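You operate a simulated robot arm through the tools that you are given. There is no shell and no other tool. Be economical: measure what you need, move in short steps, check, and stop when the job is done.

You are at the controls of a simulated robot arm. One attempt, no reset.

## Task
Put things in order on the quilt. At the end: the silver steel cup is on the green saucer; the cream lavender bag from the quilt stands where the silver steel cup stood; the blue biscuit tin from the quilt stands where the yellow honey jar stood; the yellow honey jar stands where the cream lavender bag stood; whatever was shut is shut again. Leave all else as you found it, and nothing knocked over. Set down upright: steel cup.

It is judged by the outcome, as a careful person would: the job done as asked, and still so three seconds after it is handed in. It fails if anything else is knocked over, pushed out of place, dropped, spilled or broken.

## Robot
A 6-joint arm with a two-finger parallel gripper, fixed in place. Base frame: the origin is at the foot of the arm, x ahead of it, y to its left, z up; the work surface is at about z = 0. Lengths are in cm, angles in degrees, forces in N, time in s.
With the tool pointing down near the work surface it reaches from about 14 to 58 cm from the base axis. Its first joint turns from -66.0 to 66.0 degrees. Payload 2.1 kg.
The tool frame sits at the grasp point between the pads (the TCP): z along the fingers, y along the line on which they close. The tips reach 3 cm beyond it. The gripper opens to 9.4 cm. The fingers are 2.8 cm wide and 1 cm thick; the gripper's body (5 by 9.6 cm) begins 5.5 cm behind the TCP.
Orientation is told as [roll, pitch, yaw] about the base's x, y, z axes, in that order, counted from this pose: with the fingers straight down and closing along the base's y, the tool's x points along the base's -x, its y along +y and its z along -z.

## Interface
- The arm moves only by the tool nudge_tool. Its argument "moves" is a list of rows, each a list of 3 entries, a list of its own where there are three numbers: the shift along the tool's x, y, z in units of 500 mm (1.0 is 500 mm), then the turn, a rotation vector about the tool's x, y, z in units of 180 degrees (1.0 is 180 degrees), then the closure, from 0 (fully open) to 1 (shut). In form: [[[x, y, z], [rx, ry, rz], grip], ...]. A call has 1 to 10 rows; each row is the pose to reach, as a shift and turn from the pose commanded when the call began, along the tool's axes at that moment. A call with a number of a shift or a turn outside -1 to 1 is refused whole. A row lasts 0.2 s, in which the tool goes at most 5 cm and 8.6 degrees; a call with a longer step from one row to the next is refused whole, and so is a gripper value outside its range. Where a pose cannot be reached the arm comes as near as it can. A force on the tool above 40 N (or 10 N above the force at the start of the call, whichever is more), or a blocked arm, ends the call early, and 0.2 s more pass. The fingers move at their own pace (about 7.2 cm/s each) and stop on an object; they squeeze with about 39 N. The grip force told is the motor's: it shows also when the fingers shut on nothing. Time passes only in rows, and 0.2 s behind the last, so rows that repeat a pose let the fingers close. It gives the time, the measured TCP pose, the force on the tool (base axes), the opening and the grip force at its end, in the units of the frame above (readings bear some noise), with the torque about the TCP (base axes, N m) and any sound that the robot's microphone picked up.
- Cameras (640 x 400 px; columns grow to the right, rows downward): "scene" is fixed at [8.01, -36.75, 49.22]; the picture's right is [0.78, -0.63, 0.00], its down [-0.29, -0.36, -0.89] and it looks along [0.56, 0.69, -0.46] (base axes); focal length 339 px, centre (320, 200). "wrist" rides on the gripper at [7.6, 1.4, -10.2] in the tool frame; the picture's right is [-0.18, 0.98, 0.00], its down [-0.75, -0.14, -0.64] and it looks along [-0.63, -0.12, 0.77] (tool axes); focal length 243 px, centre (320, 200). There is no depth. A picture from a camera that has moved, and an enlarged one, comes with that camera's place and axes in the base frame and with its lens. The place of the scene camera against the robot may be out by one fixed shift of up to 2.5 cm in any direction.
- grab_frame(camera): a new picture of that camera. The clock stands still meanwhile.
- enlarge(camera, box): a new picture of the part [left, top, right, bottom] of that camera's present view, enlarged. The clock stands still meanwhile.
- sign_off(): hands the job in; it is judged then, once.

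Go step by step. Nothing tells you positions but the pictures and the camera data: compare them with the known pose of the tool, close in by small moves and look again before you grip or let go. The budget is 120 turns and 64 pictures, counting those below and the enlarged ones. Unless the task says otherwise, let go and move clear before handing in, and close with one line.

The tools are called after ">>>" by a JSON object that holds its "api" and its "payload". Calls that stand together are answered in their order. nudge_tool: Moves the arm, as the interface text tells. Its arguments: {"type":"object","properties":{"moves":{"type":"array","items":{"type":"array"}}},"required":["moves"]} The other tools are called the same way: grab_frame (camera) takes a picture; enlarge (camera, box) takes an enlarged picture of a part of a camera's view; sign_off () hands the job in.

At the start:

```text
t: 0.0
tcp_pos: [32.86, 5.08, 30.68]
tcp_rot: [0.0, 0.0, 0.0]
contact_force: [0.8, -0.7, -0.7]
wrist_torque: [0.02, 0.01, 0.04]
grip_width: 9.4
gripper_force: 0.0
```

scene: 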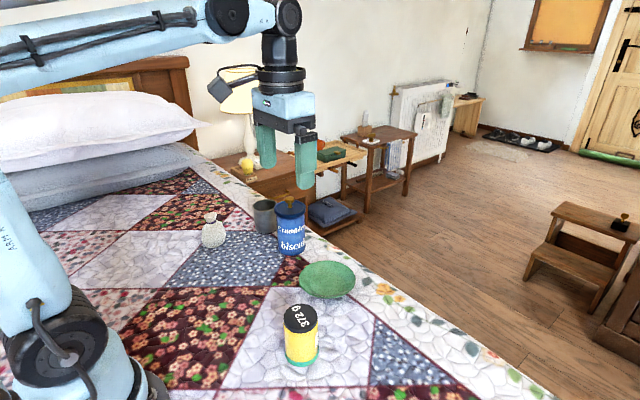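
wrist: 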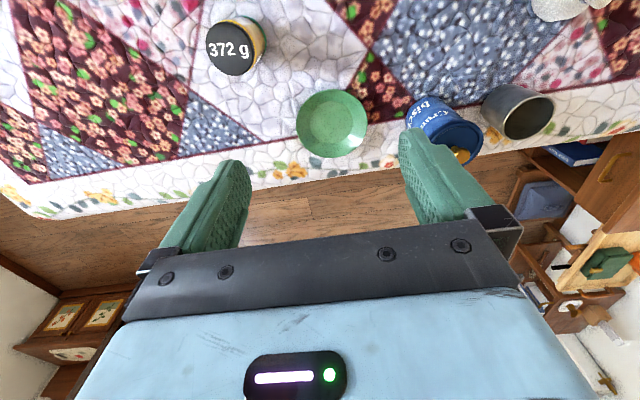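

I see the bag, cup, tin, saucer and jar on the quilt. From the wrist picture they are roughly at: saucer (42,5), jar (28,-4.5), tin (43,22), cup (42,31), bag (31,33). I'll look closer first.

>>> {"api": "enlarge", "payload": {"camera": "scene", "box": [180, 180, 380, 380]}}

>>> {"api": "enlarge", "payload": {"camera": "wrist", "box": [380, 0, 640, 170]}}

```text
2.00 times, centred on (280, 280) of scene
camera zoom: at [8.01, -36.75, 49.22], right [0.78, -0.63, 0.0], down [-0.29, -0.36, -0.89], along [0.56, 0.69, -0.46], focal length 678 px, centre (400, 40)
```

zoom: 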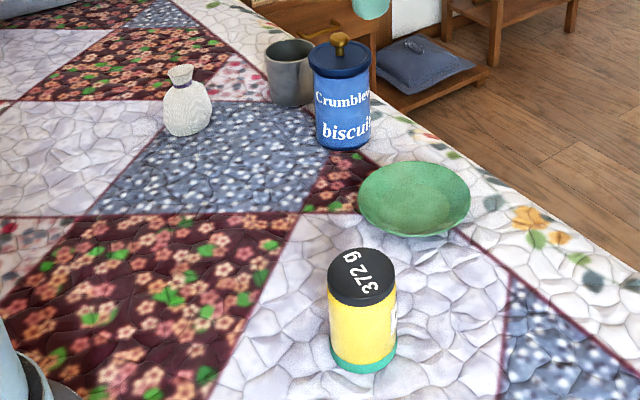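

```text
2.35 times, centred on (510, 85) of wrist
camera zoom: at [25.12, 6.73, 40.96], right [0.18, 0.98, 0.0], down [0.75, -0.14, 0.64], along [0.63, -0.12, -0.77], focal length 571 px, centre (-127, 471)
```

zoom: 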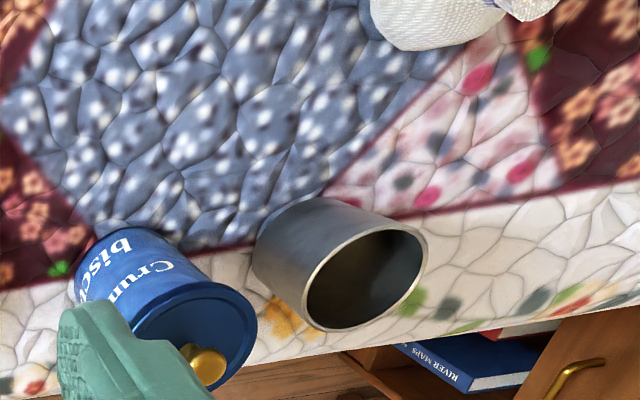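

Cup, tin and jar can be gripped from the side; the tin has a knobbed lid and the bag a neck. I'll turn the tool by 90° and move towards the cup for a steeper view.

>>> {"api": "nudge_tool", "payload": {"moves": [[[-0.01, 0.035, 0], [0, 0, -0.045], 0], [[-0.02, 0.07, 0], [0, 0, -0.09], 0], [[-0.03, 0.105, 0], [0, 0, -0.135], 0], [[-0.04, 0.14, 0], [0, 0, -0.18], 0], [[-0.05, 0.175, 0], [0, 0, -0.225], 0], [[-0.06, 0.21, 0], [0, 0, -0.27], 0], [[-0.07, 0.245, 0], [0, 0, -0.315], 0], [[-0.08, 0.28, 0], [0, 0, -0.36], 0], [[-0.09, 0.31, 0], [0, 0, -0.405], 0], [[-0.1, 0.34, 0], [0, 0, -0.45], 0]]}}

>>> {"api": "nudge_tool", "payload": {"moves": [[[0, 0, 0], [0, 0, -0.025], 0], [[0, 0, 0], [0, 0, -0.05], 0], [[0, 0, 0], [0, 0, -0.05], 0]]}}

>>> {"api": "grab_frame", "payload": {"camera": "wrist"}}

```text
t: 2.2
tcp_pos: [37.92, 22.21, 30.79]
tcp_rot: [0.0, 0.0, 81.2]
contact_force: [-0.2, 0.8, 0.8]
wrist_torque: [0.0, -0.01, -0.02]
grip_width: 9.39
gripper_force: 0.1
```

```text
t: 3.0
tcp_pos: [37.9, 22.16, 30.73]
tcp_rot: [0.1, 0.0, 90.1]
contact_force: [0.6, 0.1, -0.6]
wrist_torque: [0.02, 0.02, 0.0]
grip_width: 9.41
gripper_force: 0.0
```

```text
59 pictures are left
camera wrist: at [36.4, 14.61, 41.02], right [-0.98, 0.18, 0.0], down [0.14, 0.75, 0.64], along [0.12, 0.63, -0.77], focal length 243 px, centre (320, 200)
```

wrist: 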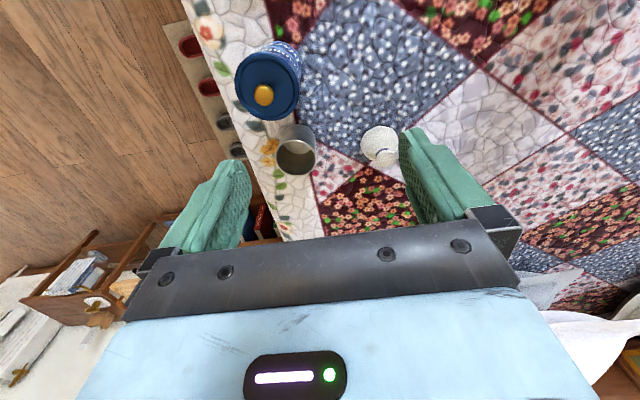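

Cup rim is about (43.6, 32.5, z≈7), tin about (44.3, 21.6), bag about (30.2, 35.6). I'll go above the cup at a safe height and look again.

>>> {"api": "nudge_tool", "payload": {"moves": [[[-0.041, -0.023, 0.05], [0, 0, 0], 0], [[-0.082, -0.046, 0.1], [0, 0, 0], 0], [[-0.124, -0.068, 0.15], [0, 0, 0], 0], [[-0.165, -0.091, 0.2], [0, 0, 0], 0], [[-0.206, -0.114, 0.25], [0, 0, 0], 0], [[-0.206, -0.114, 0.25], [0, 0, 0], 0]]}}

>>> {"api": "grab_frame", "payload": {"camera": "wrist"}}

>>> {"api": "grab_frame", "payload": {"camera": "scene"}}

```text
t: 4.4
tcp_pos: [43.58, 32.44, 18.19]
tcp_rot: [0.0, 0.1, 90.0]
contact_force: [-0.1, 0.3, -0.1]
wrist_torque: [-0.03, 0.03, 0.02]
grip_width: 9.42
gripper_force: 0.1
```

```text
58 pictures are left
camera wrist: at [42.08, 24.99, 28.36], right [-0.98, 0.18, 0.0], down [0.14, 0.75, 0.64], along [0.12, 0.63, -0.77], focal length 243 px, centre (320, 200)
```

wrist: 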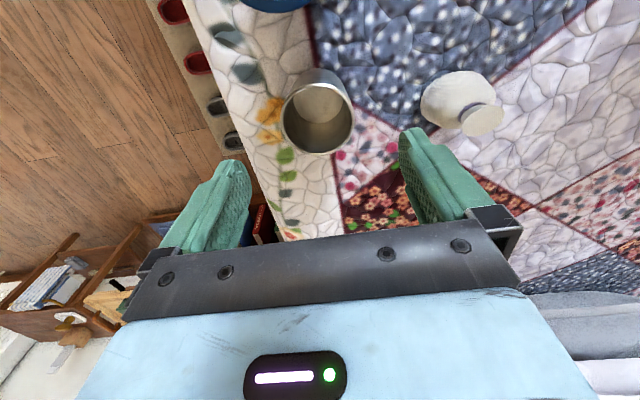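

```text
57 pictures are left
```

scene: 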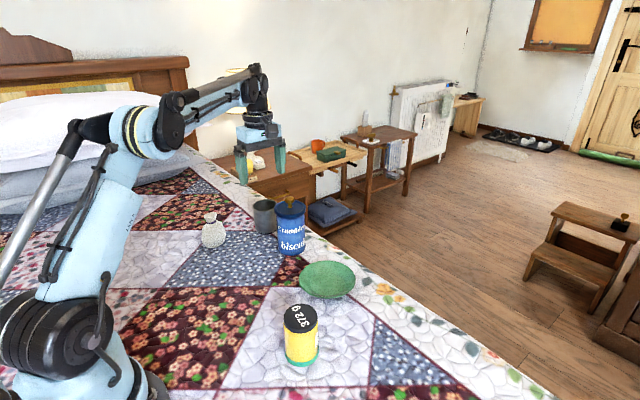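

Cup axis is at about (43.8, 33.1), rim z≈7, diameter ≈6.4. I'll turn to yaw 45 so that fingers and camera stay clear of tin and bag, and go partway down.

>>> {"api": "nudge_tool", "payload": {"moves": [[[-0.013, -0.004, 0], [0, 0, 0.045], 0], [[-0.013, -0.004, 0], [0, 0, 0.09], 0], [[-0.013, -0.004, 0], [0, 0, 0.135], 0], [[-0.013, -0.004, 0], [0, 0, 0.18], 0], [[-0.013, -0.004, 0.06], [0, 0, 0.225], 0], [[-0.013, -0.004, 0.12], [0, 0, 0.25], 0], [[-0.013, -0.004, 0.12], [0, 0, 0.25], 0]]}}

>>> {"api": "grab_frame", "payload": {"camera": "wrist"}}

```text
t: 6.0
tcp_pos: [43.68, 33.08, 12.22]
tcp_rot: [0.1, -0.1, 44.9]
contact_force: [0.0, 0.4, 0.6]
wrist_torque: [0.0, 0.0, -0.02]
grip_width: 9.39
gripper_force: 0.0
```

```text
56 pictures are left
camera wrist: at [37.16, 28.94, 22.41], right [-0.56, 0.83, 0.0], down [0.63, 0.43, 0.64], along [0.53, 0.36, -0.77], focal length 243 px, centre (320, 200)
```

wrist: 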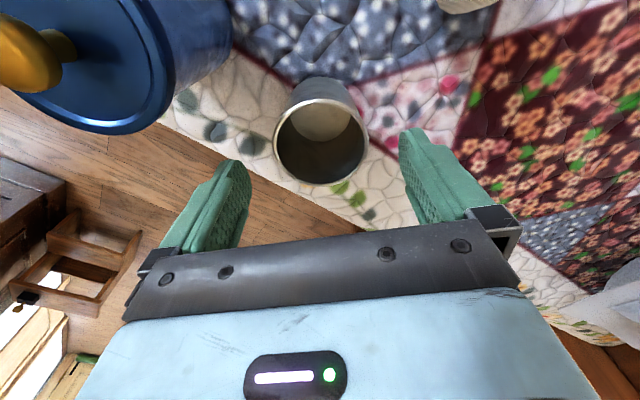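

The cup is centred between the fingers. Descend around it and grip.

>>> {"api": "nudge_tool", "payload": {"moves": [[[0, 0, 0.05], [0, 0, 0], 0], [[0, 0, 0.1], [0, 0, 0], 0], [[0, 0, 0.158], [0, 0, 0], 0], [[0, 0, 0.158], [0, 0, 0], 0]]}}

>>> {"api": "grab_frame", "payload": {"camera": "wrist"}}

```text
t: 7.0
tcp_pos: [43.72, 33.34, 4.36]
tcp_rot: [-0.1, -0.1, 44.9]
contact_force: [0.7, -0.3, 0.0]
wrist_torque: [-0.01, -0.01, 0.03]
grip_width: 9.41
gripper_force: 0.1
```

```text
55 pictures are left
camera wrist: at [37.2, 28.97, 14.58], right [-0.56, 0.83, 0.0], down [0.63, 0.43, 0.64], along [0.53, 0.36, -0.77], focal length 243 px, centre (320, 200)
```

wrist: 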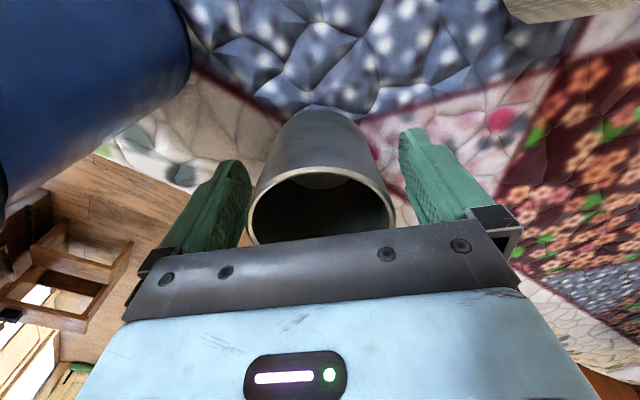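

Cup sits well between the pads; tiny correction towards the base, then close.

>>> {"api": "nudge_tool", "payload": {"moves": [[[0.01, 0, 0], [0, 0, 0], 0], [[0.01, 0, 0], [0, 0, 0], 0.4], [[0.01, 0, 0], [0, 0, 0], 0.8], [[0.01, 0, 0], [0, 0, 0], 0.8], [[0.01, 0, 0], [0, 0, 0], 0.8]]}}

>>> {"api": "grab_frame", "payload": {"camera": "wrist"}}

```text
t: 8.2
tcp_pos: [43.5, 32.89, 4.46]
tcp_rot: [0.0, -0.1, 45.0]
contact_force: [0.7, -0.1, -0.1]
wrist_torque: [-0.02, 0.01, -0.02]
grip_width: 6.8
gripper_force: 39.1
```

```text
54 pictures are left
camera wrist: at [36.91, 28.64, 14.62], right [-0.56, 0.83, 0.0], down [0.63, 0.43, 0.64], along [0.53, 0.36, -0.77], focal length 243 px, centre (320, 200)
```

wrist: 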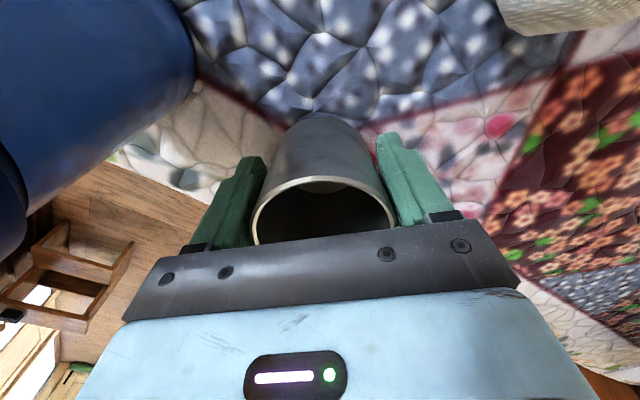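

Gripped (6.8 cm). Cup stood at about (43.65, 33.1). Lift straight up.

>>> {"api": "nudge_tool", "payload": {"moves": [[[0, 0, -0.03], [0, 0, 0], 0.8], [[0, 0, -0.1], [0, 0, 0], 0.8], [[0, 0, -0.18], [0, 0, 0], 0.8], [[0, 0, -0.26], [0, 0, 0], 0.8], [[0, 0, -0.32], [0, 0, 0], 0.8], [[0, 0, -0.32], [0, 0, 0], 0.8]]}}

>>> {"api": "grab_frame", "payload": {"camera": "scene"}}

```text
t: 9.6
tcp_pos: [43.39, 32.75, 20.24]
tcp_rot: [0.1, -0.1, 45.1]
contact_force: [0.0, -0.7, -0.8]
wrist_torque: [0.0, 0.01, 0.02]
grip_width: 6.79
gripper_force: 39.2
```

```text
53 pictures are left
```

scene: 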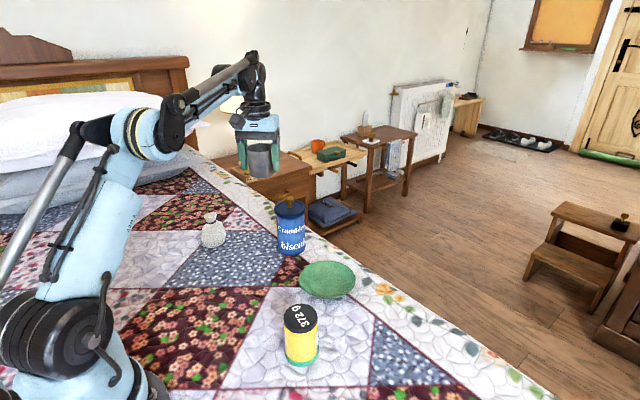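

Lifted cleanly. Carry it above everything to over the saucer.

>>> {"api": "nudge_tool", "payload": {"moves": [[[0.045, -0.04, 0], [0, 0, 0], 0.8], [[0.1, -0.09, 0], [0, 0, 0], 0.8], [[0.16, -0.144, 0], [0, 0, 0], 0.8], [[0.22, -0.198, 0], [0, 0, 0], 0.8], [[0.28, -0.252, 0], [0, 0, 0], 0.8], [[0.34, -0.306, 0], [0, 0, 0], 0.8], [[0.385, -0.346, 0], [0, 0, 0], 0.8], [[0.41, -0.368, 0], [0, 0, 0], 0.8], [[0.41, -0.368, 0], [0, 0, 0], 0.8]]}}

>>> {"api": "grab_frame", "payload": {"camera": "wrist"}}

>>> {"api": "grab_frame", "payload": {"camera": "scene"}}

```text
t: 11.6
tcp_pos: [42.04, 5.28, 20.25]
tcp_rot: [0.0, 0.0, 45.0]
contact_force: [-0.2, 0.1, -0.9]
wrist_torque: [-0.01, -0.01, 0.03]
grip_width: 6.8
gripper_force: 39.2
```

```text
52 pictures are left
camera wrist: at [35.48, 1.07, 30.45], right [-0.56, 0.83, 0.0], down [0.63, 0.43, 0.64], along [0.53, 0.36, -0.77], focal length 243 px, centre (320, 200)
```

wrist: 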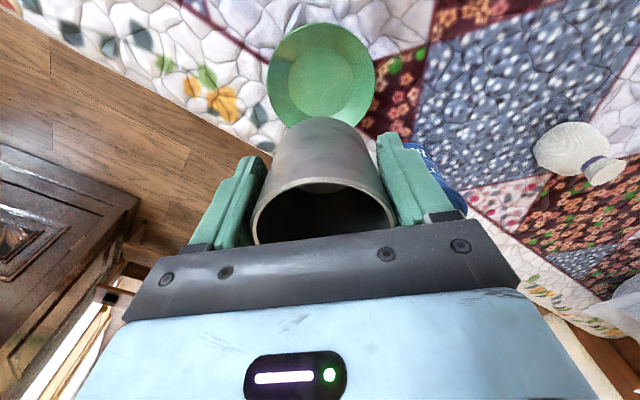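

```text
51 pictures are left
```

scene: 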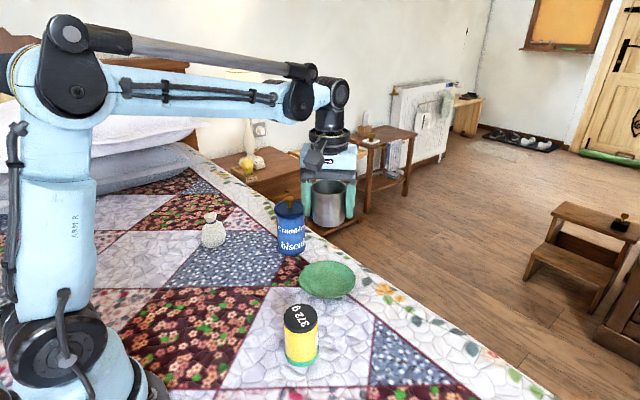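

The saucer's centre is about (41.5, 5.3). Small correction and lower to a few cm above it, then check from the side.

>>> {"api": "nudge_tool", "payload": {"moves": [[[0.01, 0.007, 0.06], [0, 0, 0], 0.8], [[0.01, 0.007, 0.12], [0, 0, 0], 0.8], [[0.01, 0.007, 0.18], [0, 0, 0], 0.8], [[0.01, 0.007, 0.234], [0, 0, 0], 0.8], [[0.01, 0.007, 0.234], [0, 0, 0], 0.8]]}}

>>> {"api": "enlarge", "payload": {"camera": "scene", "box": [240, 180, 440, 320]}}

>>> {"api": "grab_frame", "payload": {"camera": "wrist"}}

```text
t: 12.8
tcp_pos: [41.09, 5.19, 8.47]
tcp_rot: [0.1, -0.2, 45.1]
contact_force: [-0.2, -0.1, -0.6]
wrist_torque: [0.03, 0.01, -0.03]
grip_width: 6.8
gripper_force: 39.5
```

```text
2.86 times, centred on (340, 250) of scene
camera zoom: at [8.01, -36.75, 49.22], right [0.78, -0.63, 0.0], down [-0.29, -0.36, -0.89], along [0.56, 0.69, -0.46], focal length 969 px, centre (263, 57)
```

zoom: 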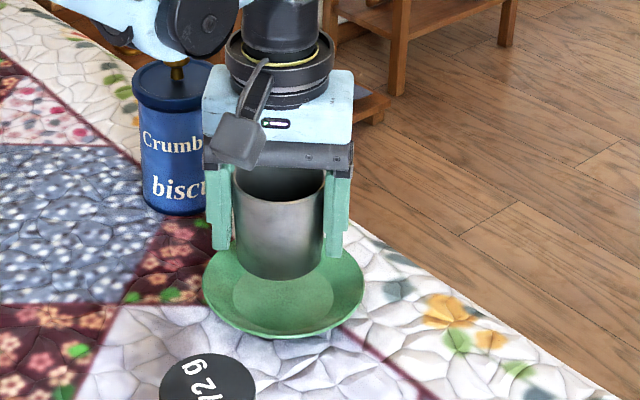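

```text
49 pictures are left
camera wrist: at [34.72, 0.92, 18.78], right [-0.56, 0.83, 0.0], down [0.63, 0.43, 0.64], along [0.53, 0.36, -0.77], focal length 243 px, centre (320, 200)
```

wrist: 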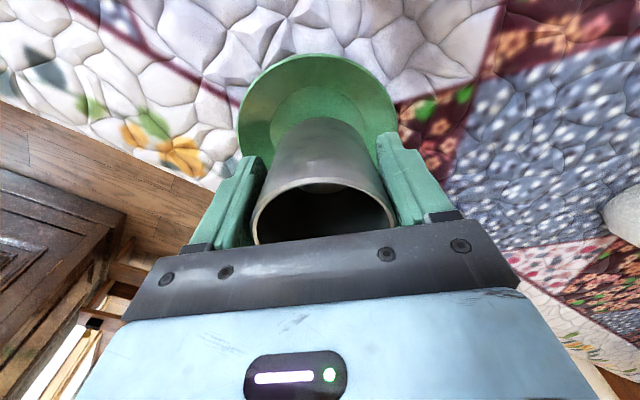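

Cup and saucer line up in both views. Lower gently, watching the force.

>>> {"api": "nudge_tool", "payload": {"moves": [[[0, 0, 0.02], [0, 0, 0], 0.8], [[0, 0, 0.04], [0, 0, 0], 0.8], [[0, 0, 0.05], [0, 0, 0], 0.8], [[0, 0, 0.05], [0, 0, 0], 0.8]]}}

>>> {"api": "enlarge", "payload": {"camera": "scene", "box": [260, 200, 400, 320]}}

```text
t: 13.8
tcp_pos: [41.31, 5.12, 6.22]
tcp_rot: [0.0, -0.1, 45.1]
contact_force: [-0.1, -0.7, -1.2]
wrist_torque: [-0.02, -0.04, -0.02]
grip_width: 6.82
gripper_force: 39.2
```

```text
3.33 times, centred on (330, 260) of scene
camera zoom: at [8.01, -36.75, 49.22], right [0.78, -0.63, 0.0], down [-0.29, -0.36, -0.89], along [0.56, 0.69, -0.46], focal length 1131 px, centre (287, 0)
```

zoom: 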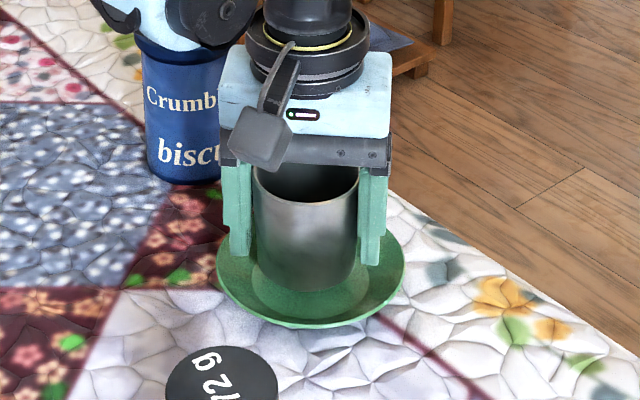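

Well centred; lower further in small steps.

>>> {"api": "nudge_tool", "payload": {"moves": [[[0, 0, 0.004], [0, 0, 0], 0.8], [[0, 0, 0.008], [0, 0, 0], 0.8], [[0, 0, 0.012], [0, 0, 0], 0.8]]}}

>>> {"api": "nudge_tool", "payload": {"moves": [[[0, 0, 0.003], [0, 0, 0], 0.8], [[0, 0, 0.006], [0, 0, 0], 0.8]]}}

```text
t: 14.6
tcp_pos: [41.27, 5.18, 5.43]
tcp_rot: [0.0, -0.1, 45.0]
contact_force: [-0.2, 0.5, -0.8]
wrist_torque: [-0.05, 0.02, -0.02]
grip_width: 6.8
gripper_force: 39.1
```

```text
t: 15.2
tcp_pos: [41.14, 5.09, 5.25]
tcp_rot: [0.0, -0.1, 45.0]
contact_force: [0.4, -1.2, -0.9]
wrist_torque: [-0.01, 0.0, -0.04]
grip_width: 6.78
gripper_force: 39.2
```

>>> {"api": "nudge_tool", "payload": {"moves": [[[0, 0, 0.003], [0, 0, 0], 0.8], [[0, 0, 0.006], [0, 0, 0], 0.8]]}}

>>> {"api": "enlarge", "payload": {"camera": "scene", "box": [280, 230, 380, 310]}}

```text
t: 15.8
tcp_pos: [41.18, 5.22, 4.96]
tcp_rot: [0.0, -0.1, 45.0]
contact_force: [2.0, -0.7, 36.9]
wrist_torque: [0.52, 0.79, 0.01]
grip_width: 6.81
gripper_force: 39.5
```

```text
5.00 times, centred on (330, 270) of scene
camera zoom: at [8.0, -36.75, 49.22], right [0.78, -0.63, 0.0], down [-0.29, -0.36, -0.89], along [0.56, 0.69, -0.46], focal length 1696 px, centre (270, -150)
```

zoom: 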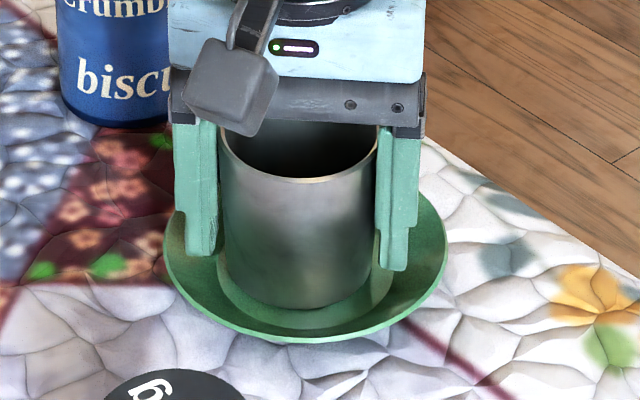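

Contact with the saucer. Back off a millimetre to relieve the force, then open just a little.

>>> {"api": "nudge_tool", "payload": {"moves": [[[0, 0, -0.003], [0, 0, 0], 0.8], [[0, 0, -0.003], [0, 0, 0], 0.8]]}}

```text
t: 16.4
tcp_pos: [41.26, 5.08, 5.2]
tcp_rot: [0.1, -0.1, 45.0]
contact_force: [1.5, -0.8, 0.6]
wrist_torque: [0.01, 0.0, 0.01]
grip_width: 6.79
gripper_force: 39.0
```

>>> {"api": "nudge_tool", "payload": {"moves": [[[0, 0, 0], [0, 0, 0], 0.24], [[0, 0, 0], [0, 0, 0], 0.2], [[0, 0, 0], [0, 0, 0], 0.2]]}}

>>> {"api": "enlarge", "payload": {"camera": "scene", "box": [280, 230, 380, 310]}}

```text
t: 17.2
tcp_pos: [41.34, 5.25, 5.06]
tcp_rot: [0.0, -0.1, 44.9]
contact_force: [2.6, -0.6, 2.3]
wrist_torque: [0.06, 0.01, 0.02]
grip_width: 7.41
gripper_force: 0.1
```

```text
5.00 times, centred on (330, 270) of scene
camera zoom: at [8.01, -36.75, 49.22], right [0.78, -0.63, 0.0], down [-0.29, -0.36, -0.89], along [0.56, 0.69, -0.46], focal length 1696 px, centre (270, -150)
```

zoom: 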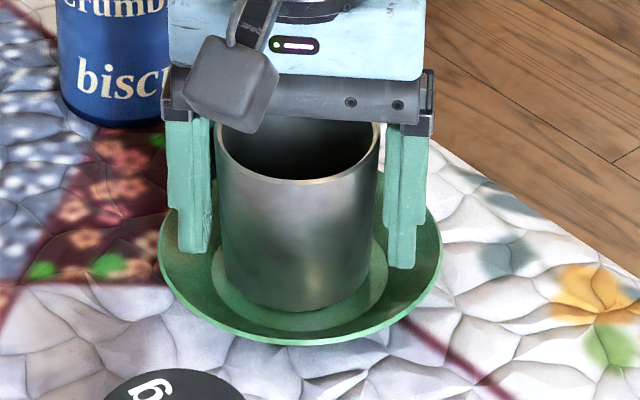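

Cup stands on the saucer, fingers free. Rise straight up.

>>> {"api": "nudge_tool", "payload": {"moves": [[[0, 0, -0.02], [0, 0, 0], 0.2], [[0, 0, -0.06], [0, 0, 0], 0.2], [[0, 0, -0.14], [0, 0, 0], 0.2], [[0, 0, -0.22], [0, 0, 0], 0.1], [[0, 0, -0.3], [0, 0, 0], 0], [[0, 0, -0.3], [0, 0, 0], 0]]}}

>>> {"api": "grab_frame", "payload": {"camera": "scene"}}

>>> {"api": "grab_frame", "payload": {"camera": "wrist"}}

```text
t: 18.6
tcp_pos: [41.15, 5.07, 20.05]
tcp_rot: [0.0, -0.1, 44.9]
contact_force: [0.5, -0.3, 0.2]
wrist_torque: [0.01, 0.0, -0.01]
grip_width: 9.41
gripper_force: 0.0
```

```text
45 pictures are left
```

scene: 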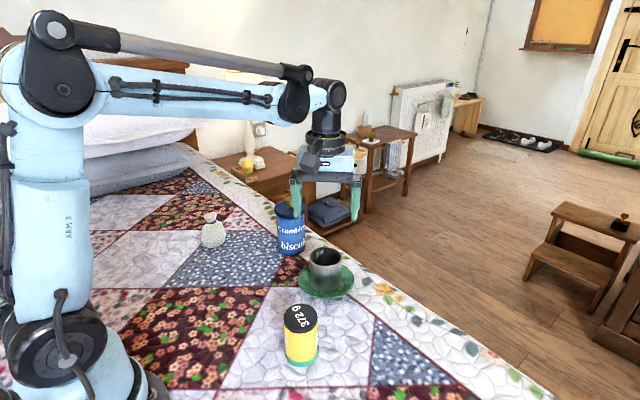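

```text
44 pictures are left
camera wrist: at [34.59, 0.81, 30.33], right [-0.56, 0.83, 0.0], down [0.63, 0.43, 0.64], along [0.53, 0.36, -0.77], focal length 243 px, centre (320, 200)
```

wrist: 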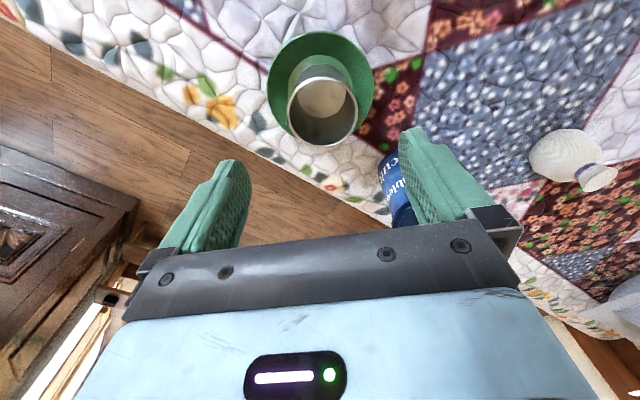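

Cup is on the saucer, upright. Next the bag: move above about (30.5, 35).

>>> {"api": "nudge_tool", "payload": {"moves": [[[-0.02, 0.04, 0], [0, 0, 0], 0], [[-0.05, 0.105, 0], [0, 0, 0], 0], [[-0.085, 0.18, 0], [0, 0, 0], 0], [[-0.12, 0.255, 0], [0, 0, 0], 0], [[-0.157, 0.33, 0], [0, 0, 0], 0], [[-0.193, 0.405, 0], [0, 0, 0], 0], [[-0.228, 0.48, 0], [0, 0, 0], 0], [[-0.255, 0.536, 0], [0, 0, 0], 0], [[-0.274, 0.575, 0], [0, 0, 0], 0], [[-0.274, 0.575, 0], [0, 0, 0], 0]]}}

>>> {"api": "grab_frame", "payload": {"camera": "wrist"}}

```text
t: 20.8
tcp_pos: [30.88, 35.31, 20.24]
tcp_rot: [-0.1, -0.2, 45.0]
contact_force: [-0.2, 0.3, 0.2]
wrist_torque: [0.02, 0.01, -0.03]
grip_width: 9.39
gripper_force: 0.0
```

```text
43 pictures are left
camera wrist: at [24.37, 31.01, 30.45], right [-0.56, 0.83, 0.0], down [0.63, 0.43, 0.64], along [0.53, 0.36, -0.77], focal length 243 px, centre (320, 200)
```

wrist: 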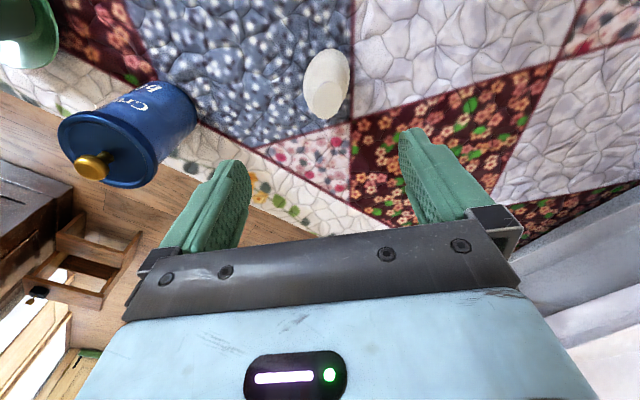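

>>> {"api": "enlarge", "payload": {"camera": "wrist", "box": [260, 30, 400, 130]}}

>>> {"api": "enlarge", "payload": {"camera": "scene", "box": [180, 190, 260, 260]}}

```text
4.00 times, centred on (330, 80) of wrist
camera zoom: at [24.37, 31.01, 30.45], right [-0.56, 0.83, 0.0], down [0.63, 0.43, 0.64], along [0.53, 0.36, -0.77], focal length 970 px, centre (280, 680)
```

zoom: 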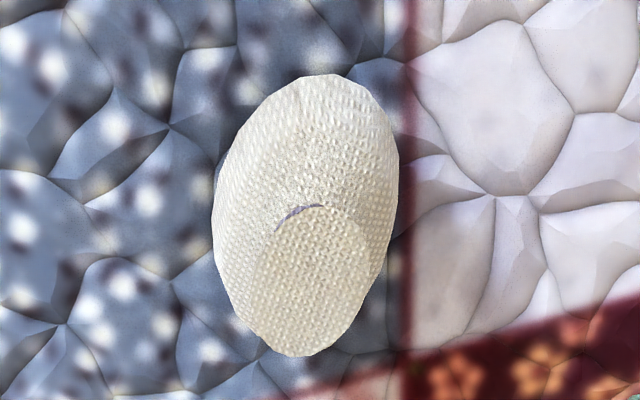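

```text
5.71 times, centred on (220, 225) of scene
camera zoom: at [8.01, -36.75, 49.22], right [0.78, -0.63, 0.0], down [-0.29, -0.36, -0.89], along [0.56, 0.69, -0.46], focal length 1938 px, centre (891, 57)
```

zoom: 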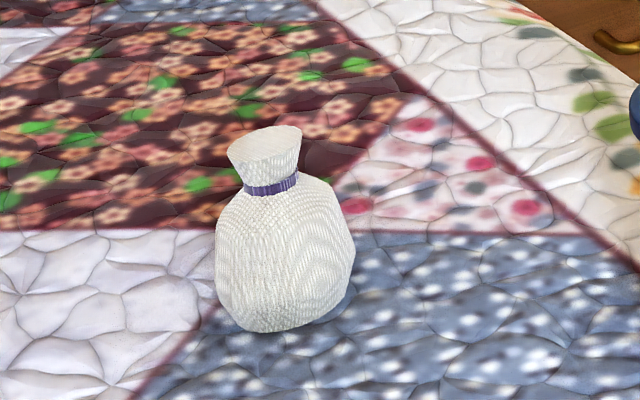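

The bag's body centre is about (29.5, 35.3), it is about 8 high and flattened, the long axis roughly along x. I'll turn to yaw 10, centre, and lower partly to look again.

>>> {"api": "nudge_tool", "payload": {"moves": [[[0.02, 0.02, 0], [0, 0, 0.045], 0], [[0.02, 0.02, 0.03], [0, 0, 0.09], 0], [[0.02, 0.02, 0.06], [0, 0, 0.135], 0], [[0.02, 0.02, 0.1], [0, 0, 0.18], 0], [[0.02, 0.02, 0.12], [0, 0, 0.194], 0], [[0.02, 0.02, 0.12], [0, 0, 0.194], 0]]}}

>>> {"api": "grab_frame", "payload": {"camera": "wrist"}}

```text
t: 22.2
tcp_pos: [29.4, 35.3, 13.94]
tcp_rot: [0.0, -0.2, 10.1]
contact_force: [-0.5, 0.3, 0.6]
wrist_torque: [-0.05, 0.01, 0.0]
grip_width: 9.42
gripper_force: 0.0
```

```text
40 pictures are left
camera wrist: at [21.48, 35.41, 24.31], right [0.01, 1.0, 0.0], down [0.77, -0.01, 0.64], along [0.64, -0.01, -0.77], focal length 243 px, centre (320, 200)
```

wrist: 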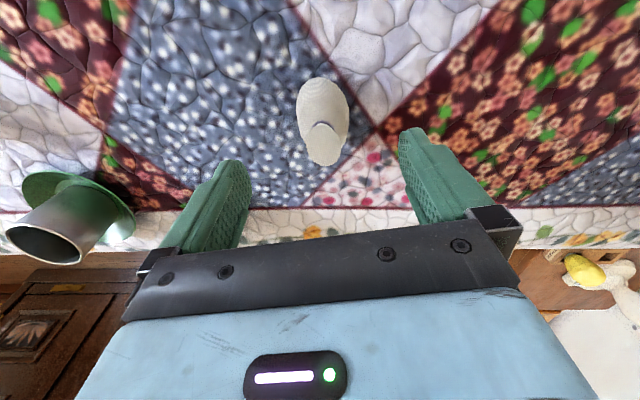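

Bag is centred between the fingers across its narrow side. Descend and grip the body.

>>> {"api": "nudge_tool", "payload": {"moves": [[[0.002, 0.003, 0.06], [0, 0, 0], 0], [[0.002, 0.003, 0.12], [0, 0, 0], 0], [[0.002, 0.003, 0.17], [0, 0, 0], 0], [[0.002, 0.003, 0.194], [0, 0, 0], 0], [[0.002, 0.003, 0.194], [0, 0, 0], 0]]}}

>>> {"api": "grab_frame", "payload": {"camera": "wrist"}}

```text
t: 23.4
tcp_pos: [29.08, 35.44, 4.43]
tcp_rot: [0.0, -0.1, 10.1]
contact_force: [-0.5, 0.5, 0.0]
wrist_torque: [-0.04, 0.03, 0.01]
grip_width: 9.39
gripper_force: 0.1
```

```text
39 pictures are left
camera wrist: at [21.22, 35.56, 14.66], right [0.01, 1.0, 0.0], down [0.77, -0.01, 0.64], along [0.64, -0.01, -0.77], focal length 243 px, centre (320, 200)
```

wrist: 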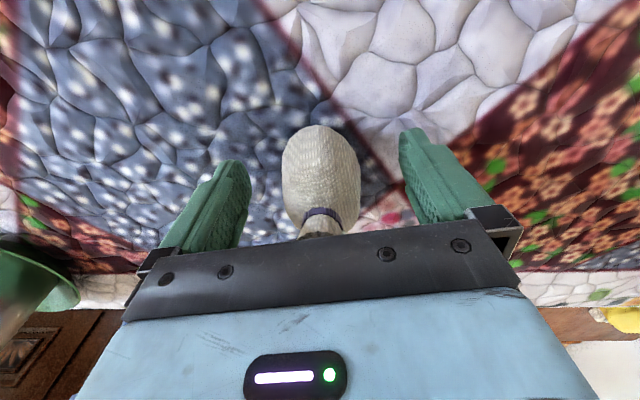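

Well placed. Close on it.

>>> {"api": "nudge_tool", "payload": {"moves": [[[0, 0, 0], [0, 0, 0], 0.3], [[0, 0, 0], [0, 0, 0], 0.5], [[0, 0, 0], [0, 0, 0], 0.65], [[0, 0, 0], [0, 0, 0], 0.7], [[0, 0, 0], [0, 0, 0], 0.7]]}}

>>> {"api": "grab_frame", "payload": {"camera": "wrist"}}

```text
t: 24.6
tcp_pos: [29.1, 35.41, 4.45]
tcp_rot: [-0.1, -0.1, 10.0]
contact_force: [-0.7, 0.4, 1.0]
wrist_torque: [-0.02, 0.0, -0.01]
grip_width: 4.66
gripper_force: 39.4
```

```text
38 pictures are left
camera wrist: at [21.23, 35.56, 14.69], right [0.01, 1.0, 0.0], down [0.77, -0.01, 0.64], along [0.64, -0.01, -0.77], focal length 243 px, centre (320, 200)
```

wrist: 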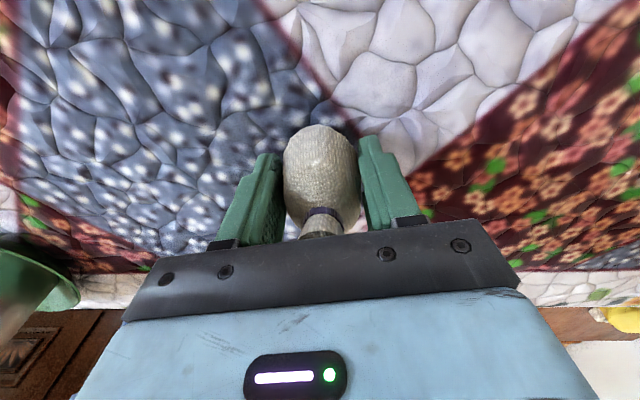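

Gripped (4.7 cm). Bag stood at about (29.2, 35.5). Lift and carry to the cup's old place, staying above the quilt.

>>> {"api": "nudge_tool", "payload": {"moves": [[[0, 0, -0.03], [0, 0, 0], 0.7], [[0, 0, -0.09], [0, 0, 0], 0.7], [[0, 0, -0.12], [0, 0, 0], 0.7], [[-0.06, -0.02, -0.12], [0, 0, 0], 0.7], [[-0.13, -0.045, -0.12], [0, 0, 0], 0.7], [[-0.2, -0.07, -0.12], [0, 0, 0], 0.7], [[-0.25, -0.088, -0.12], [0, 0, 0], 0.7], [[-0.276, -0.0975, -0.12], [0, 0, 0], 0.7], [[-0.276, -0.0975, -0.12], [0, 0, 0], 0.7]]}}

>>> {"api": "grab_frame", "payload": {"camera": "scene"}}

>>> {"api": "grab_frame", "payload": {"camera": "wrist"}}

```text
t: 26.6
tcp_pos: [43.49, 32.99, 10.44]
tcp_rot: [-0.1, 0.0, 10.1]
contact_force: [0.0, -0.4, -1.1]
wrist_torque: [-0.04, -0.01, -0.01]
grip_width: 4.66
gripper_force: 39.3
```

```text
37 pictures are left
```

scene: 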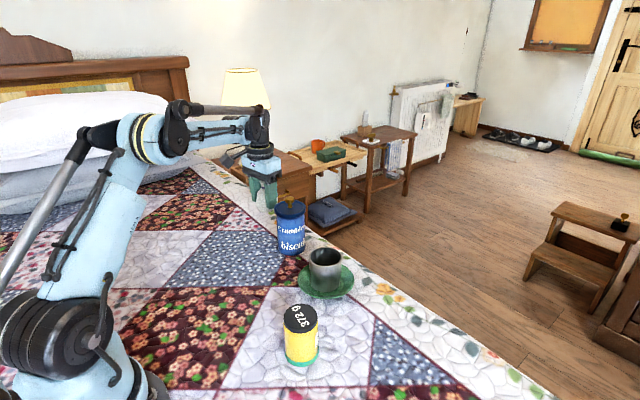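

```text
36 pictures are left
camera wrist: at [35.8, 33.13, 20.7], right [0.01, 1.0, 0.0], down [0.77, -0.01, 0.64], along [0.64, -0.01, -0.77], focal length 243 px, centre (320, 200)
```

wrist: 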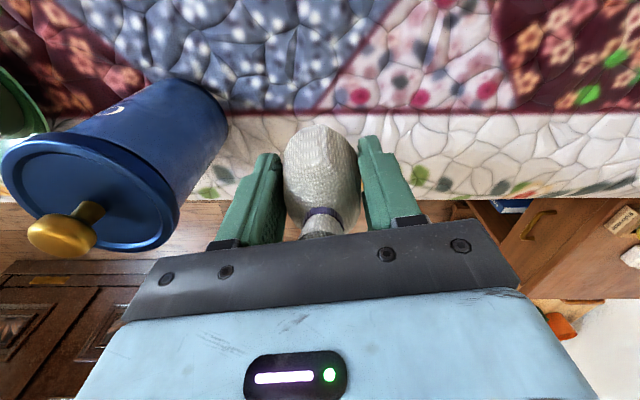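

Over the cup's old place, tin clear. Lower in steps.

>>> {"api": "nudge_tool", "payload": {"moves": [[[0, 0, 0.04], [0, 0, 0], 0.7], [[0, 0, 0.08], [0, 0, 0], 0.7], [[0, 0, 0.108], [0, 0, 0], 0.7], [[0, 0, 0.108], [0, 0, 0], 0.7]]}}

>>> {"api": "nudge_tool", "payload": {"moves": [[[0, 0, 0.003], [0, 0, 0], 0.7], [[0, 0, 0.006], [0, 0, 0], 0.7], [[0, 0, 0.009], [0, 0, 0], 0.7]]}}

```text
t: 27.6
tcp_pos: [43.65, 32.91, 5.03]
tcp_rot: [0.0, -0.1, 10.0]
contact_force: [0.0, 0.4, 0.0]
wrist_torque: [0.01, -0.01, 0.02]
grip_width: 4.65
gripper_force: 38.7
```

```text
t: 28.4
tcp_pos: [43.59, 33.04, 4.51]
tcp_rot: [0.0, -0.1, 10.0]
contact_force: [0.0, 0.5, -1.3]
wrist_torque: [-0.02, 0.03, 0.0]
grip_width: 4.66
gripper_force: 39.1
```

>>> {"api": "nudge_tool", "payload": {"moves": [[[0, 0, 0.0015], [0, 0, 0], 0.7], [[0, 0, 0.003], [0, 0, 0], 0.7]]}}

>>> {"api": "enlarge", "payload": {"camera": "scene", "box": [220, 170, 320, 270]}}

```text
t: 29.0
tcp_pos: [43.65, 32.93, 4.44]
tcp_rot: [0.1, 0.0, 10.1]
contact_force: [-3.4, 0.0, 18.0]
wrist_torque: [0.07, -0.05, -0.03]
grip_width: 4.65
gripper_force: 39.1
```

```text
4.00 times, centred on (270, 220) of scene
camera zoom: at [8.0, -36.75, 49.22], right [0.78, -0.63, 0.0], down [-0.29, -0.36, -0.89], along [0.56, 0.69, -0.46], focal length 1357 px, centre (520, 120)
```

zoom: 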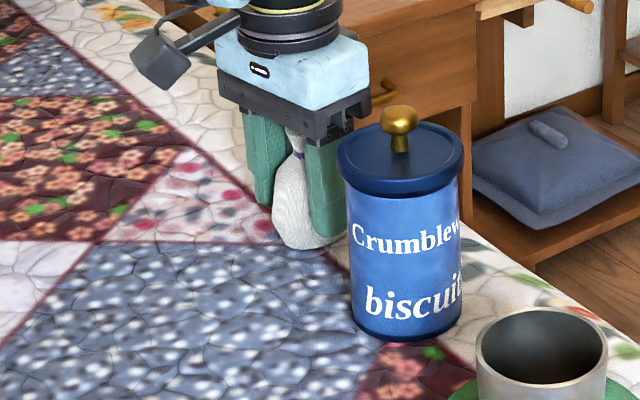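

The bag rests on the quilt. Open part-way and rise.

>>> {"api": "nudge_tool", "payload": {"moves": [[[0, 0, -0.001], [0, 0, 0], 0.4], [[0, 0, -0.001], [0, 0, 0], 0.25], [[0, 0, -0.001], [0, 0, 0], 0.25], [[0, 0, -0.03], [0, 0, 0], 0.25], [[0, 0, -0.1], [0, 0, 0], 0.25], [[0, 0, -0.18], [0, 0, 0], 0.2], [[0, 0, -0.26], [0, 0, 0], 0], [[0, 0, -0.32], [0, 0, 0], 0], [[0, 0, -0.32], [0, 0, 0], 0]]}}

>>> {"api": "grab_frame", "payload": {"camera": "scene"}}

>>> {"api": "grab_frame", "payload": {"camera": "wrist"}}

```text
t: 31.0
tcp_pos: [43.45, 32.97, 20.36]
tcp_rot: [-0.1, -0.1, 10.2]
contact_force: [0.1, -0.3, 0.0]
wrist_torque: [0.02, -0.04, -0.01]
grip_width: 9.4
gripper_force: 0.0
```

```text
34 pictures are left
```

scene: 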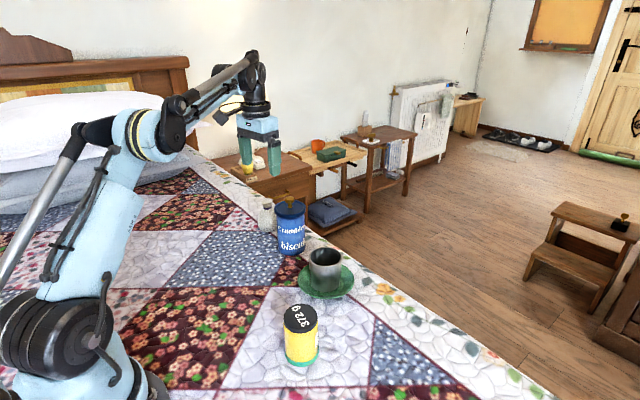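

```text
33 pictures are left
camera wrist: at [35.63, 33.12, 30.58], right [0.01, 1.0, 0.0], down [0.77, -0.01, 0.64], along [0.64, -0.01, -0.77], focal length 243 px, centre (320, 200)
```

wrist: 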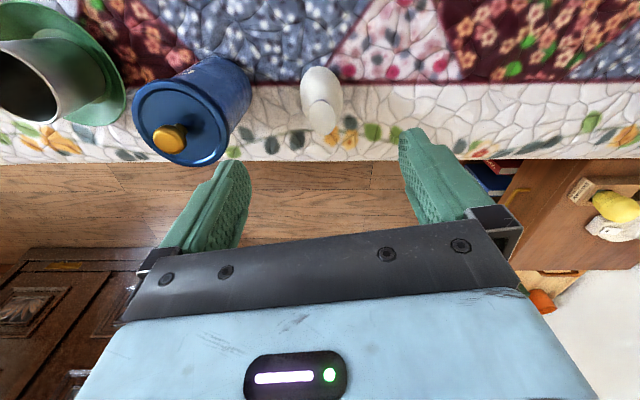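

Bag stands at the cup's place. Next: the honey jar, near (28, -4.5). Move above it.

>>> {"api": "nudge_tool", "payload": {"moves": [[[0.03, -0.045, 0], [0, 0, 0], 0], [[0.075, -0.12, 0], [0, 0, 0], 0], [[0.125, -0.195, 0], [0, 0, 0], 0], [[0.174, -0.274, 0], [0, 0, 0], 0], [[0.224, -0.353, 0], [0, 0, 0], 0], [[0.274, -0.432, 0], [0, 0, 0], 0], [[0.324, -0.511, 0], [0, 0, 0], 0], [[0.374, -0.59, 0], [0, 0, 0], 0], [[0.41, -0.647, 0], [0, 0, 0], 0], [[0.434, -0.685, 0], [0, 0, 0], 0]]}}

>>> {"api": "nudge_tool", "payload": {"moves": [[[0, 0, 0], [0, 0, 0], 0]]}}

>>> {"api": "grab_frame", "payload": {"camera": "wrist"}}

```text
t: 33.2
tcp_pos: [28.12, -4.64, 20.4]
tcp_rot: [0.0, -0.1, 10.1]
contact_force: [-0.4, 0.0, 0.5]
wrist_torque: [0.01, 0.0, -0.03]
grip_width: 9.41
gripper_force: 0.1
```

```text
t: 33.6
tcp_pos: [28.1, -4.59, 20.49]
tcp_rot: [-0.1, -0.1, 10.1]
contact_force: [0.5, -0.3, 0.6]
wrist_torque: [-0.01, 0.02, 0.04]
grip_width: 9.41
gripper_force: 0.0
```

```text
32 pictures are left
camera wrist: at [20.31, -4.41, 30.65], right [0.01, 1.0, 0.0], down [0.77, -0.01, 0.64], along [0.64, -0.01, -0.77], focal length 243 px, centre (320, 200)
```

wrist: 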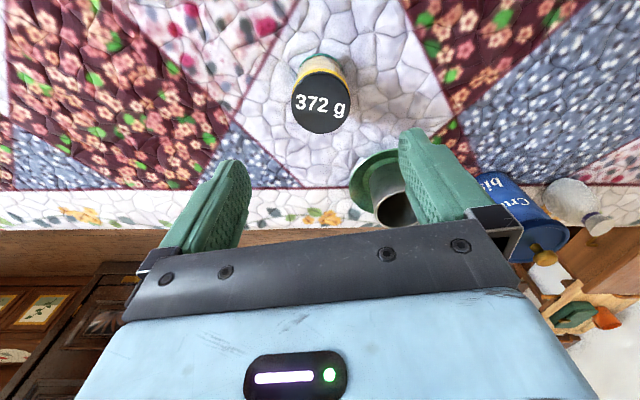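

Jar axis at about (27.9, -4.45), lid z≈8, diameter ≈5.8. Descend around it.

>>> {"api": "nudge_tool", "payload": {"moves": [[[0.003, 0.003, 0.08], [0, 0, 0], 0], [[0.003, 0.003, 0.16], [0, 0, 0], 0], [[0.003, 0.003, 0.23], [0, 0, 0], 0], [[0.003, 0.003, 0.28], [0, 0, 0], 0], [[0.003, 0.003, 0.32], [0, 0, 0], 0], [[0.003, 0.003, 0.32], [0, 0, 0], 0]]}}

>>> {"api": "grab_frame", "payload": {"camera": "wrist"}}

```text
t: 35.0
tcp_pos: [28.06, -4.43, 4.3]
tcp_rot: [0.0, -0.2, 10.1]
contact_force: [-0.4, 0.6, 0.1]
wrist_torque: [0.05, -0.01, 0.01]
grip_width: 9.4
gripper_force: 0.1
```

```text
31 pictures are left
camera wrist: at [20.18, -4.29, 14.6], right [0.01, 1.0, 0.0], down [0.77, -0.01, 0.64], along [0.64, -0.01, -0.77], focal length 243 px, centre (320, 200)
```

wrist: 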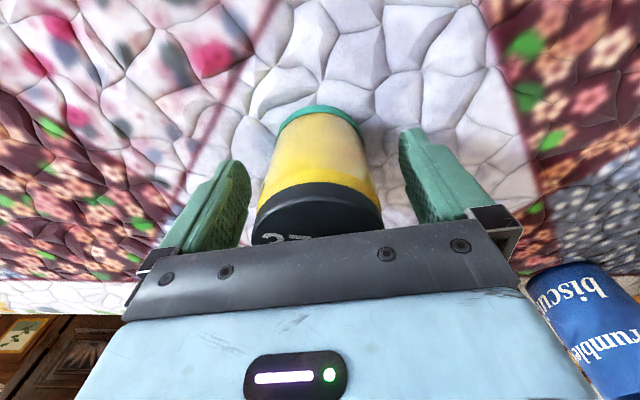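

Centred. Close.

>>> {"api": "nudge_tool", "payload": {"moves": [[[0, 0, 0], [0, 0, 0], 0.3], [[0, 0, 0], [0, 0, 0], 0.5], [[0, 0, 0], [0, 0, 0], 0.65], [[0, 0, 0], [0, 0, 0], 0.7], [[0, 0, 0], [0, 0, 0], 0.7]]}}

```text
t: 36.2
tcp_pos: [28.0, -4.47, 4.34]
tcp_rot: [0.0, -0.1, 10.1]
contact_force: [0.6, 0.4, 0.1]
wrist_torque: [0.01, -0.04, -0.02]
grip_width: 5.54
gripper_force: 38.9
```

Gripped (5.5 cm). Lift and carry to the bag's old place along a clear strip.

>>> {"api": "nudge_tool", "payload": {"moves": [[[0, 0, -0.03], [0, 0, 0], 0.7], [[0, 0, -0.09], [0, 0, 0], 0.7], [[0, 0, -0.16], [0, 0, 0], 0.7], [[0, 0, -0.2], [0, 0, 0], 0.7], [[0, 0, -0.2], [0, 0, 0], 0.7]]}}

>>> {"api": "nudge_tool", "payload": {"moves": [[[-0.01, 0.05, 0], [0, 0, 0], 0.7], [[-0.028, 0.135, 0], [0, 0, 0], 0.7], [[-0.047, 0.225, 0], [0, 0, 0], 0.7], [[-0.065, 0.315, 0], [0, 0, 0], 0.7], [[-0.084, 0.405, 0], [0, 0, 0], 0.7], [[-0.103, 0.495, 0], [0, 0, 0], 0.7], [[-0.121, 0.585, 0], [0, 0, 0], 0.7], [[-0.14, 0.675, 0], [0, 0, 0], 0.7], [[-0.154, 0.745, 0], [0, 0, 0], 0.7], [[-0.162, 0.782, 0], [0, 0, 0], 0.7]]}}

>>> {"api": "nudge_tool", "payload": {"moves": [[[0, 0, 0.04], [0, 0, 0], 0.7], [[0, 0, 0.08], [0, 0, 0], 0.7], [[0, 0, 0.08], [0, 0, 0], 0.7]]}}

>>> {"api": "grab_frame", "payload": {"camera": "wrist"}}

>>> {"api": "grab_frame", "payload": {"camera": "scene"}}

```text
t: 37.4
tcp_pos: [27.92, -4.43, 14.5]
tcp_rot: [0.0, -0.1, 10.1]
contact_force: [0.2, -0.4, -4.2]
wrist_torque: [0.03, -0.02, -0.04]
grip_width: 5.58
gripper_force: 38.8
```

```text
t: 39.6
tcp_pos: [29.08, 35.66, 14.12]
tcp_rot: [0.0, -0.1, 10.1]
contact_force: [-0.9, 1.2, -3.4]
wrist_torque: [0.0, 0.03, 0.0]
grip_width: 5.57
gripper_force: 38.9
```

```text
t: 40.4
tcp_pos: [29.18, 35.5, 10.33]
tcp_rot: [0.0, -0.1, 10.1]
contact_force: [-0.7, -0.7, -3.7]
wrist_torque: [-0.01, -0.01, 0.01]
grip_width: 5.57
gripper_force: 39.6
```

```text
30 pictures are left
camera wrist: at [21.27, 35.74, 20.51], right [0.01, 1.0, 0.0], down [0.77, -0.01, 0.64], along [0.64, -0.01, -0.77], focal length 243 px, centre (320, 200)
```

wrist: 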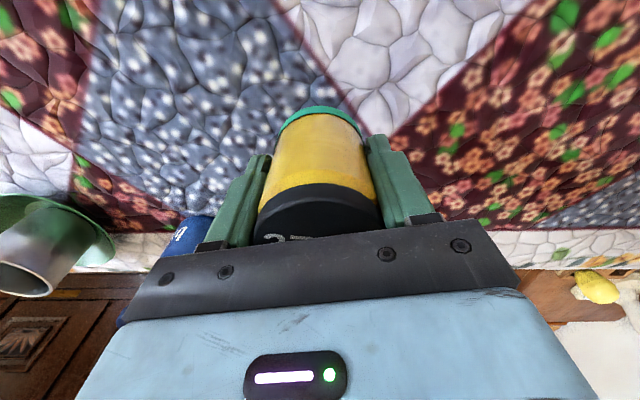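

```text
29 pictures are left
```

scene: 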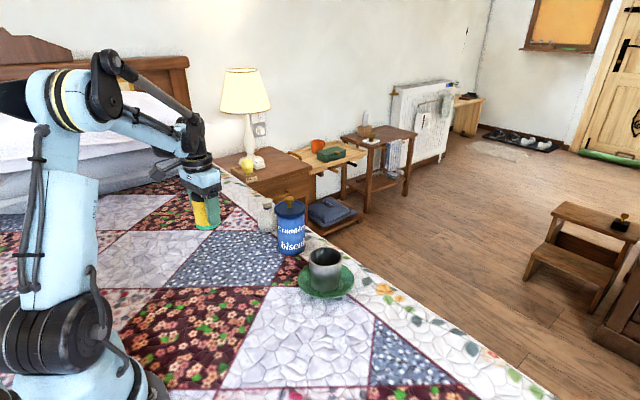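

Over the bag's old place. Lower gently.

>>> {"api": "nudge_tool", "payload": {"moves": [[[0, 0, 0.04], [0, 0, 0], 0.7], [[0, 0, 0.08], [0, 0, 0], 0.7], [[0, 0, 0.107], [0, 0, 0], 0.7], [[0, 0, 0.107], [0, 0, 0], 0.7]]}}

>>> {"api": "nudge_tool", "payload": {"moves": [[[0, 0, 0.003], [0, 0, 0], 0.7], [[0, 0, 0.006], [0, 0, 0], 0.7], [[0, 0, 0.009], [0, 0, 0], 0.7]]}}

```text
t: 41.4
tcp_pos: [29.22, 35.52, 5.06]
tcp_rot: [0.0, 0.0, 10.1]
contact_force: [-0.1, -0.1, -3.4]
wrist_torque: [-0.02, 0.03, 0.03]
grip_width: 5.57
gripper_force: 38.9
```

```text
t: 42.2
tcp_pos: [29.13, 35.47, 4.54]
tcp_rot: [0.0, -0.1, 10.1]
contact_force: [0.0, -0.5, -3.7]
wrist_torque: [-0.01, 0.04, -0.06]
grip_width: 5.55
gripper_force: 39.1
```

>>> {"api": "nudge_tool", "payload": {"moves": [[[0, 0, 0.002], [0, 0, 0], 0.7], [[0, 0, 0.004], [0, 0, 0], 0.7]]}}

```text
t: 42.8
tcp_pos: [29.22, 35.52, 4.36]
tcp_rot: [0.0, -0.1, 10.2]
contact_force: [-0.2, -0.9, 1.7]
wrist_torque: [-0.13, -0.05, -0.06]
grip_width: 5.57
gripper_force: 39.0
```

Contact felt; the jar stands on the quilt. Release and rise.

>>> {"api": "nudge_tool", "payload": {"moves": [[[0, 0, 0], [0, 0, 0], 0.3], [[0, 0, 0], [0, 0, 0], 0.15], [[0, 0, 0], [0, 0, 0], 0.15], [[0, 0, -0.03], [0, 0, 0], 0.15], [[0, 0, -0.1], [0, 0, 0], 0.15], [[0, 0, -0.18], [0, 0, 0], 0.1], [[0, 0, -0.26], [0, 0, 0], 0], [[0, 0, -0.32], [0, 0, 0], 0], [[0, 0, -0.32], [0, 0, 0], 0]]}}

>>> {"api": "grab_frame", "payload": {"camera": "wrist"}}

```text
t: 44.8
tcp_pos: [29.01, 35.65, 20.41]
tcp_rot: [0.0, -0.1, 10.1]
contact_force: [-0.2, 0.1, -0.3]
wrist_torque: [0.04, 0.02, -0.01]
grip_width: 9.39
gripper_force: 0.1
```

```text
28 pictures are left
camera wrist: at [21.17, 35.76, 30.65], right [0.01, 1.0, 0.0], down [0.77, -0.01, 0.64], along [0.64, -0.01, -0.77], focal length 243 px, centre (320, 200)
```

wrist: 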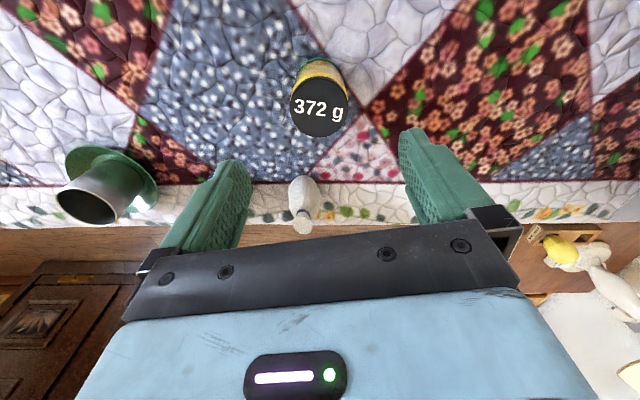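

Jar stands at the bag's place. Before gripping the tin I look closely at its lid and body.

>>> {"api": "enlarge", "payload": {"camera": "scene", "box": [255, 185, 335, 265]}}

```text
5.00 times, centred on (295, 225) of scene
camera zoom: at [8.01, -36.75, 49.22], right [0.78, -0.63, 0.0], down [-0.29, -0.36, -0.89], along [0.56, 0.69, -0.46], focal length 1696 px, centre (445, 75)
```

zoom: 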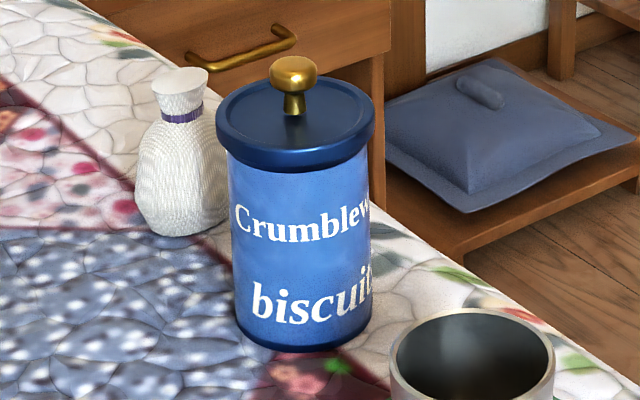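

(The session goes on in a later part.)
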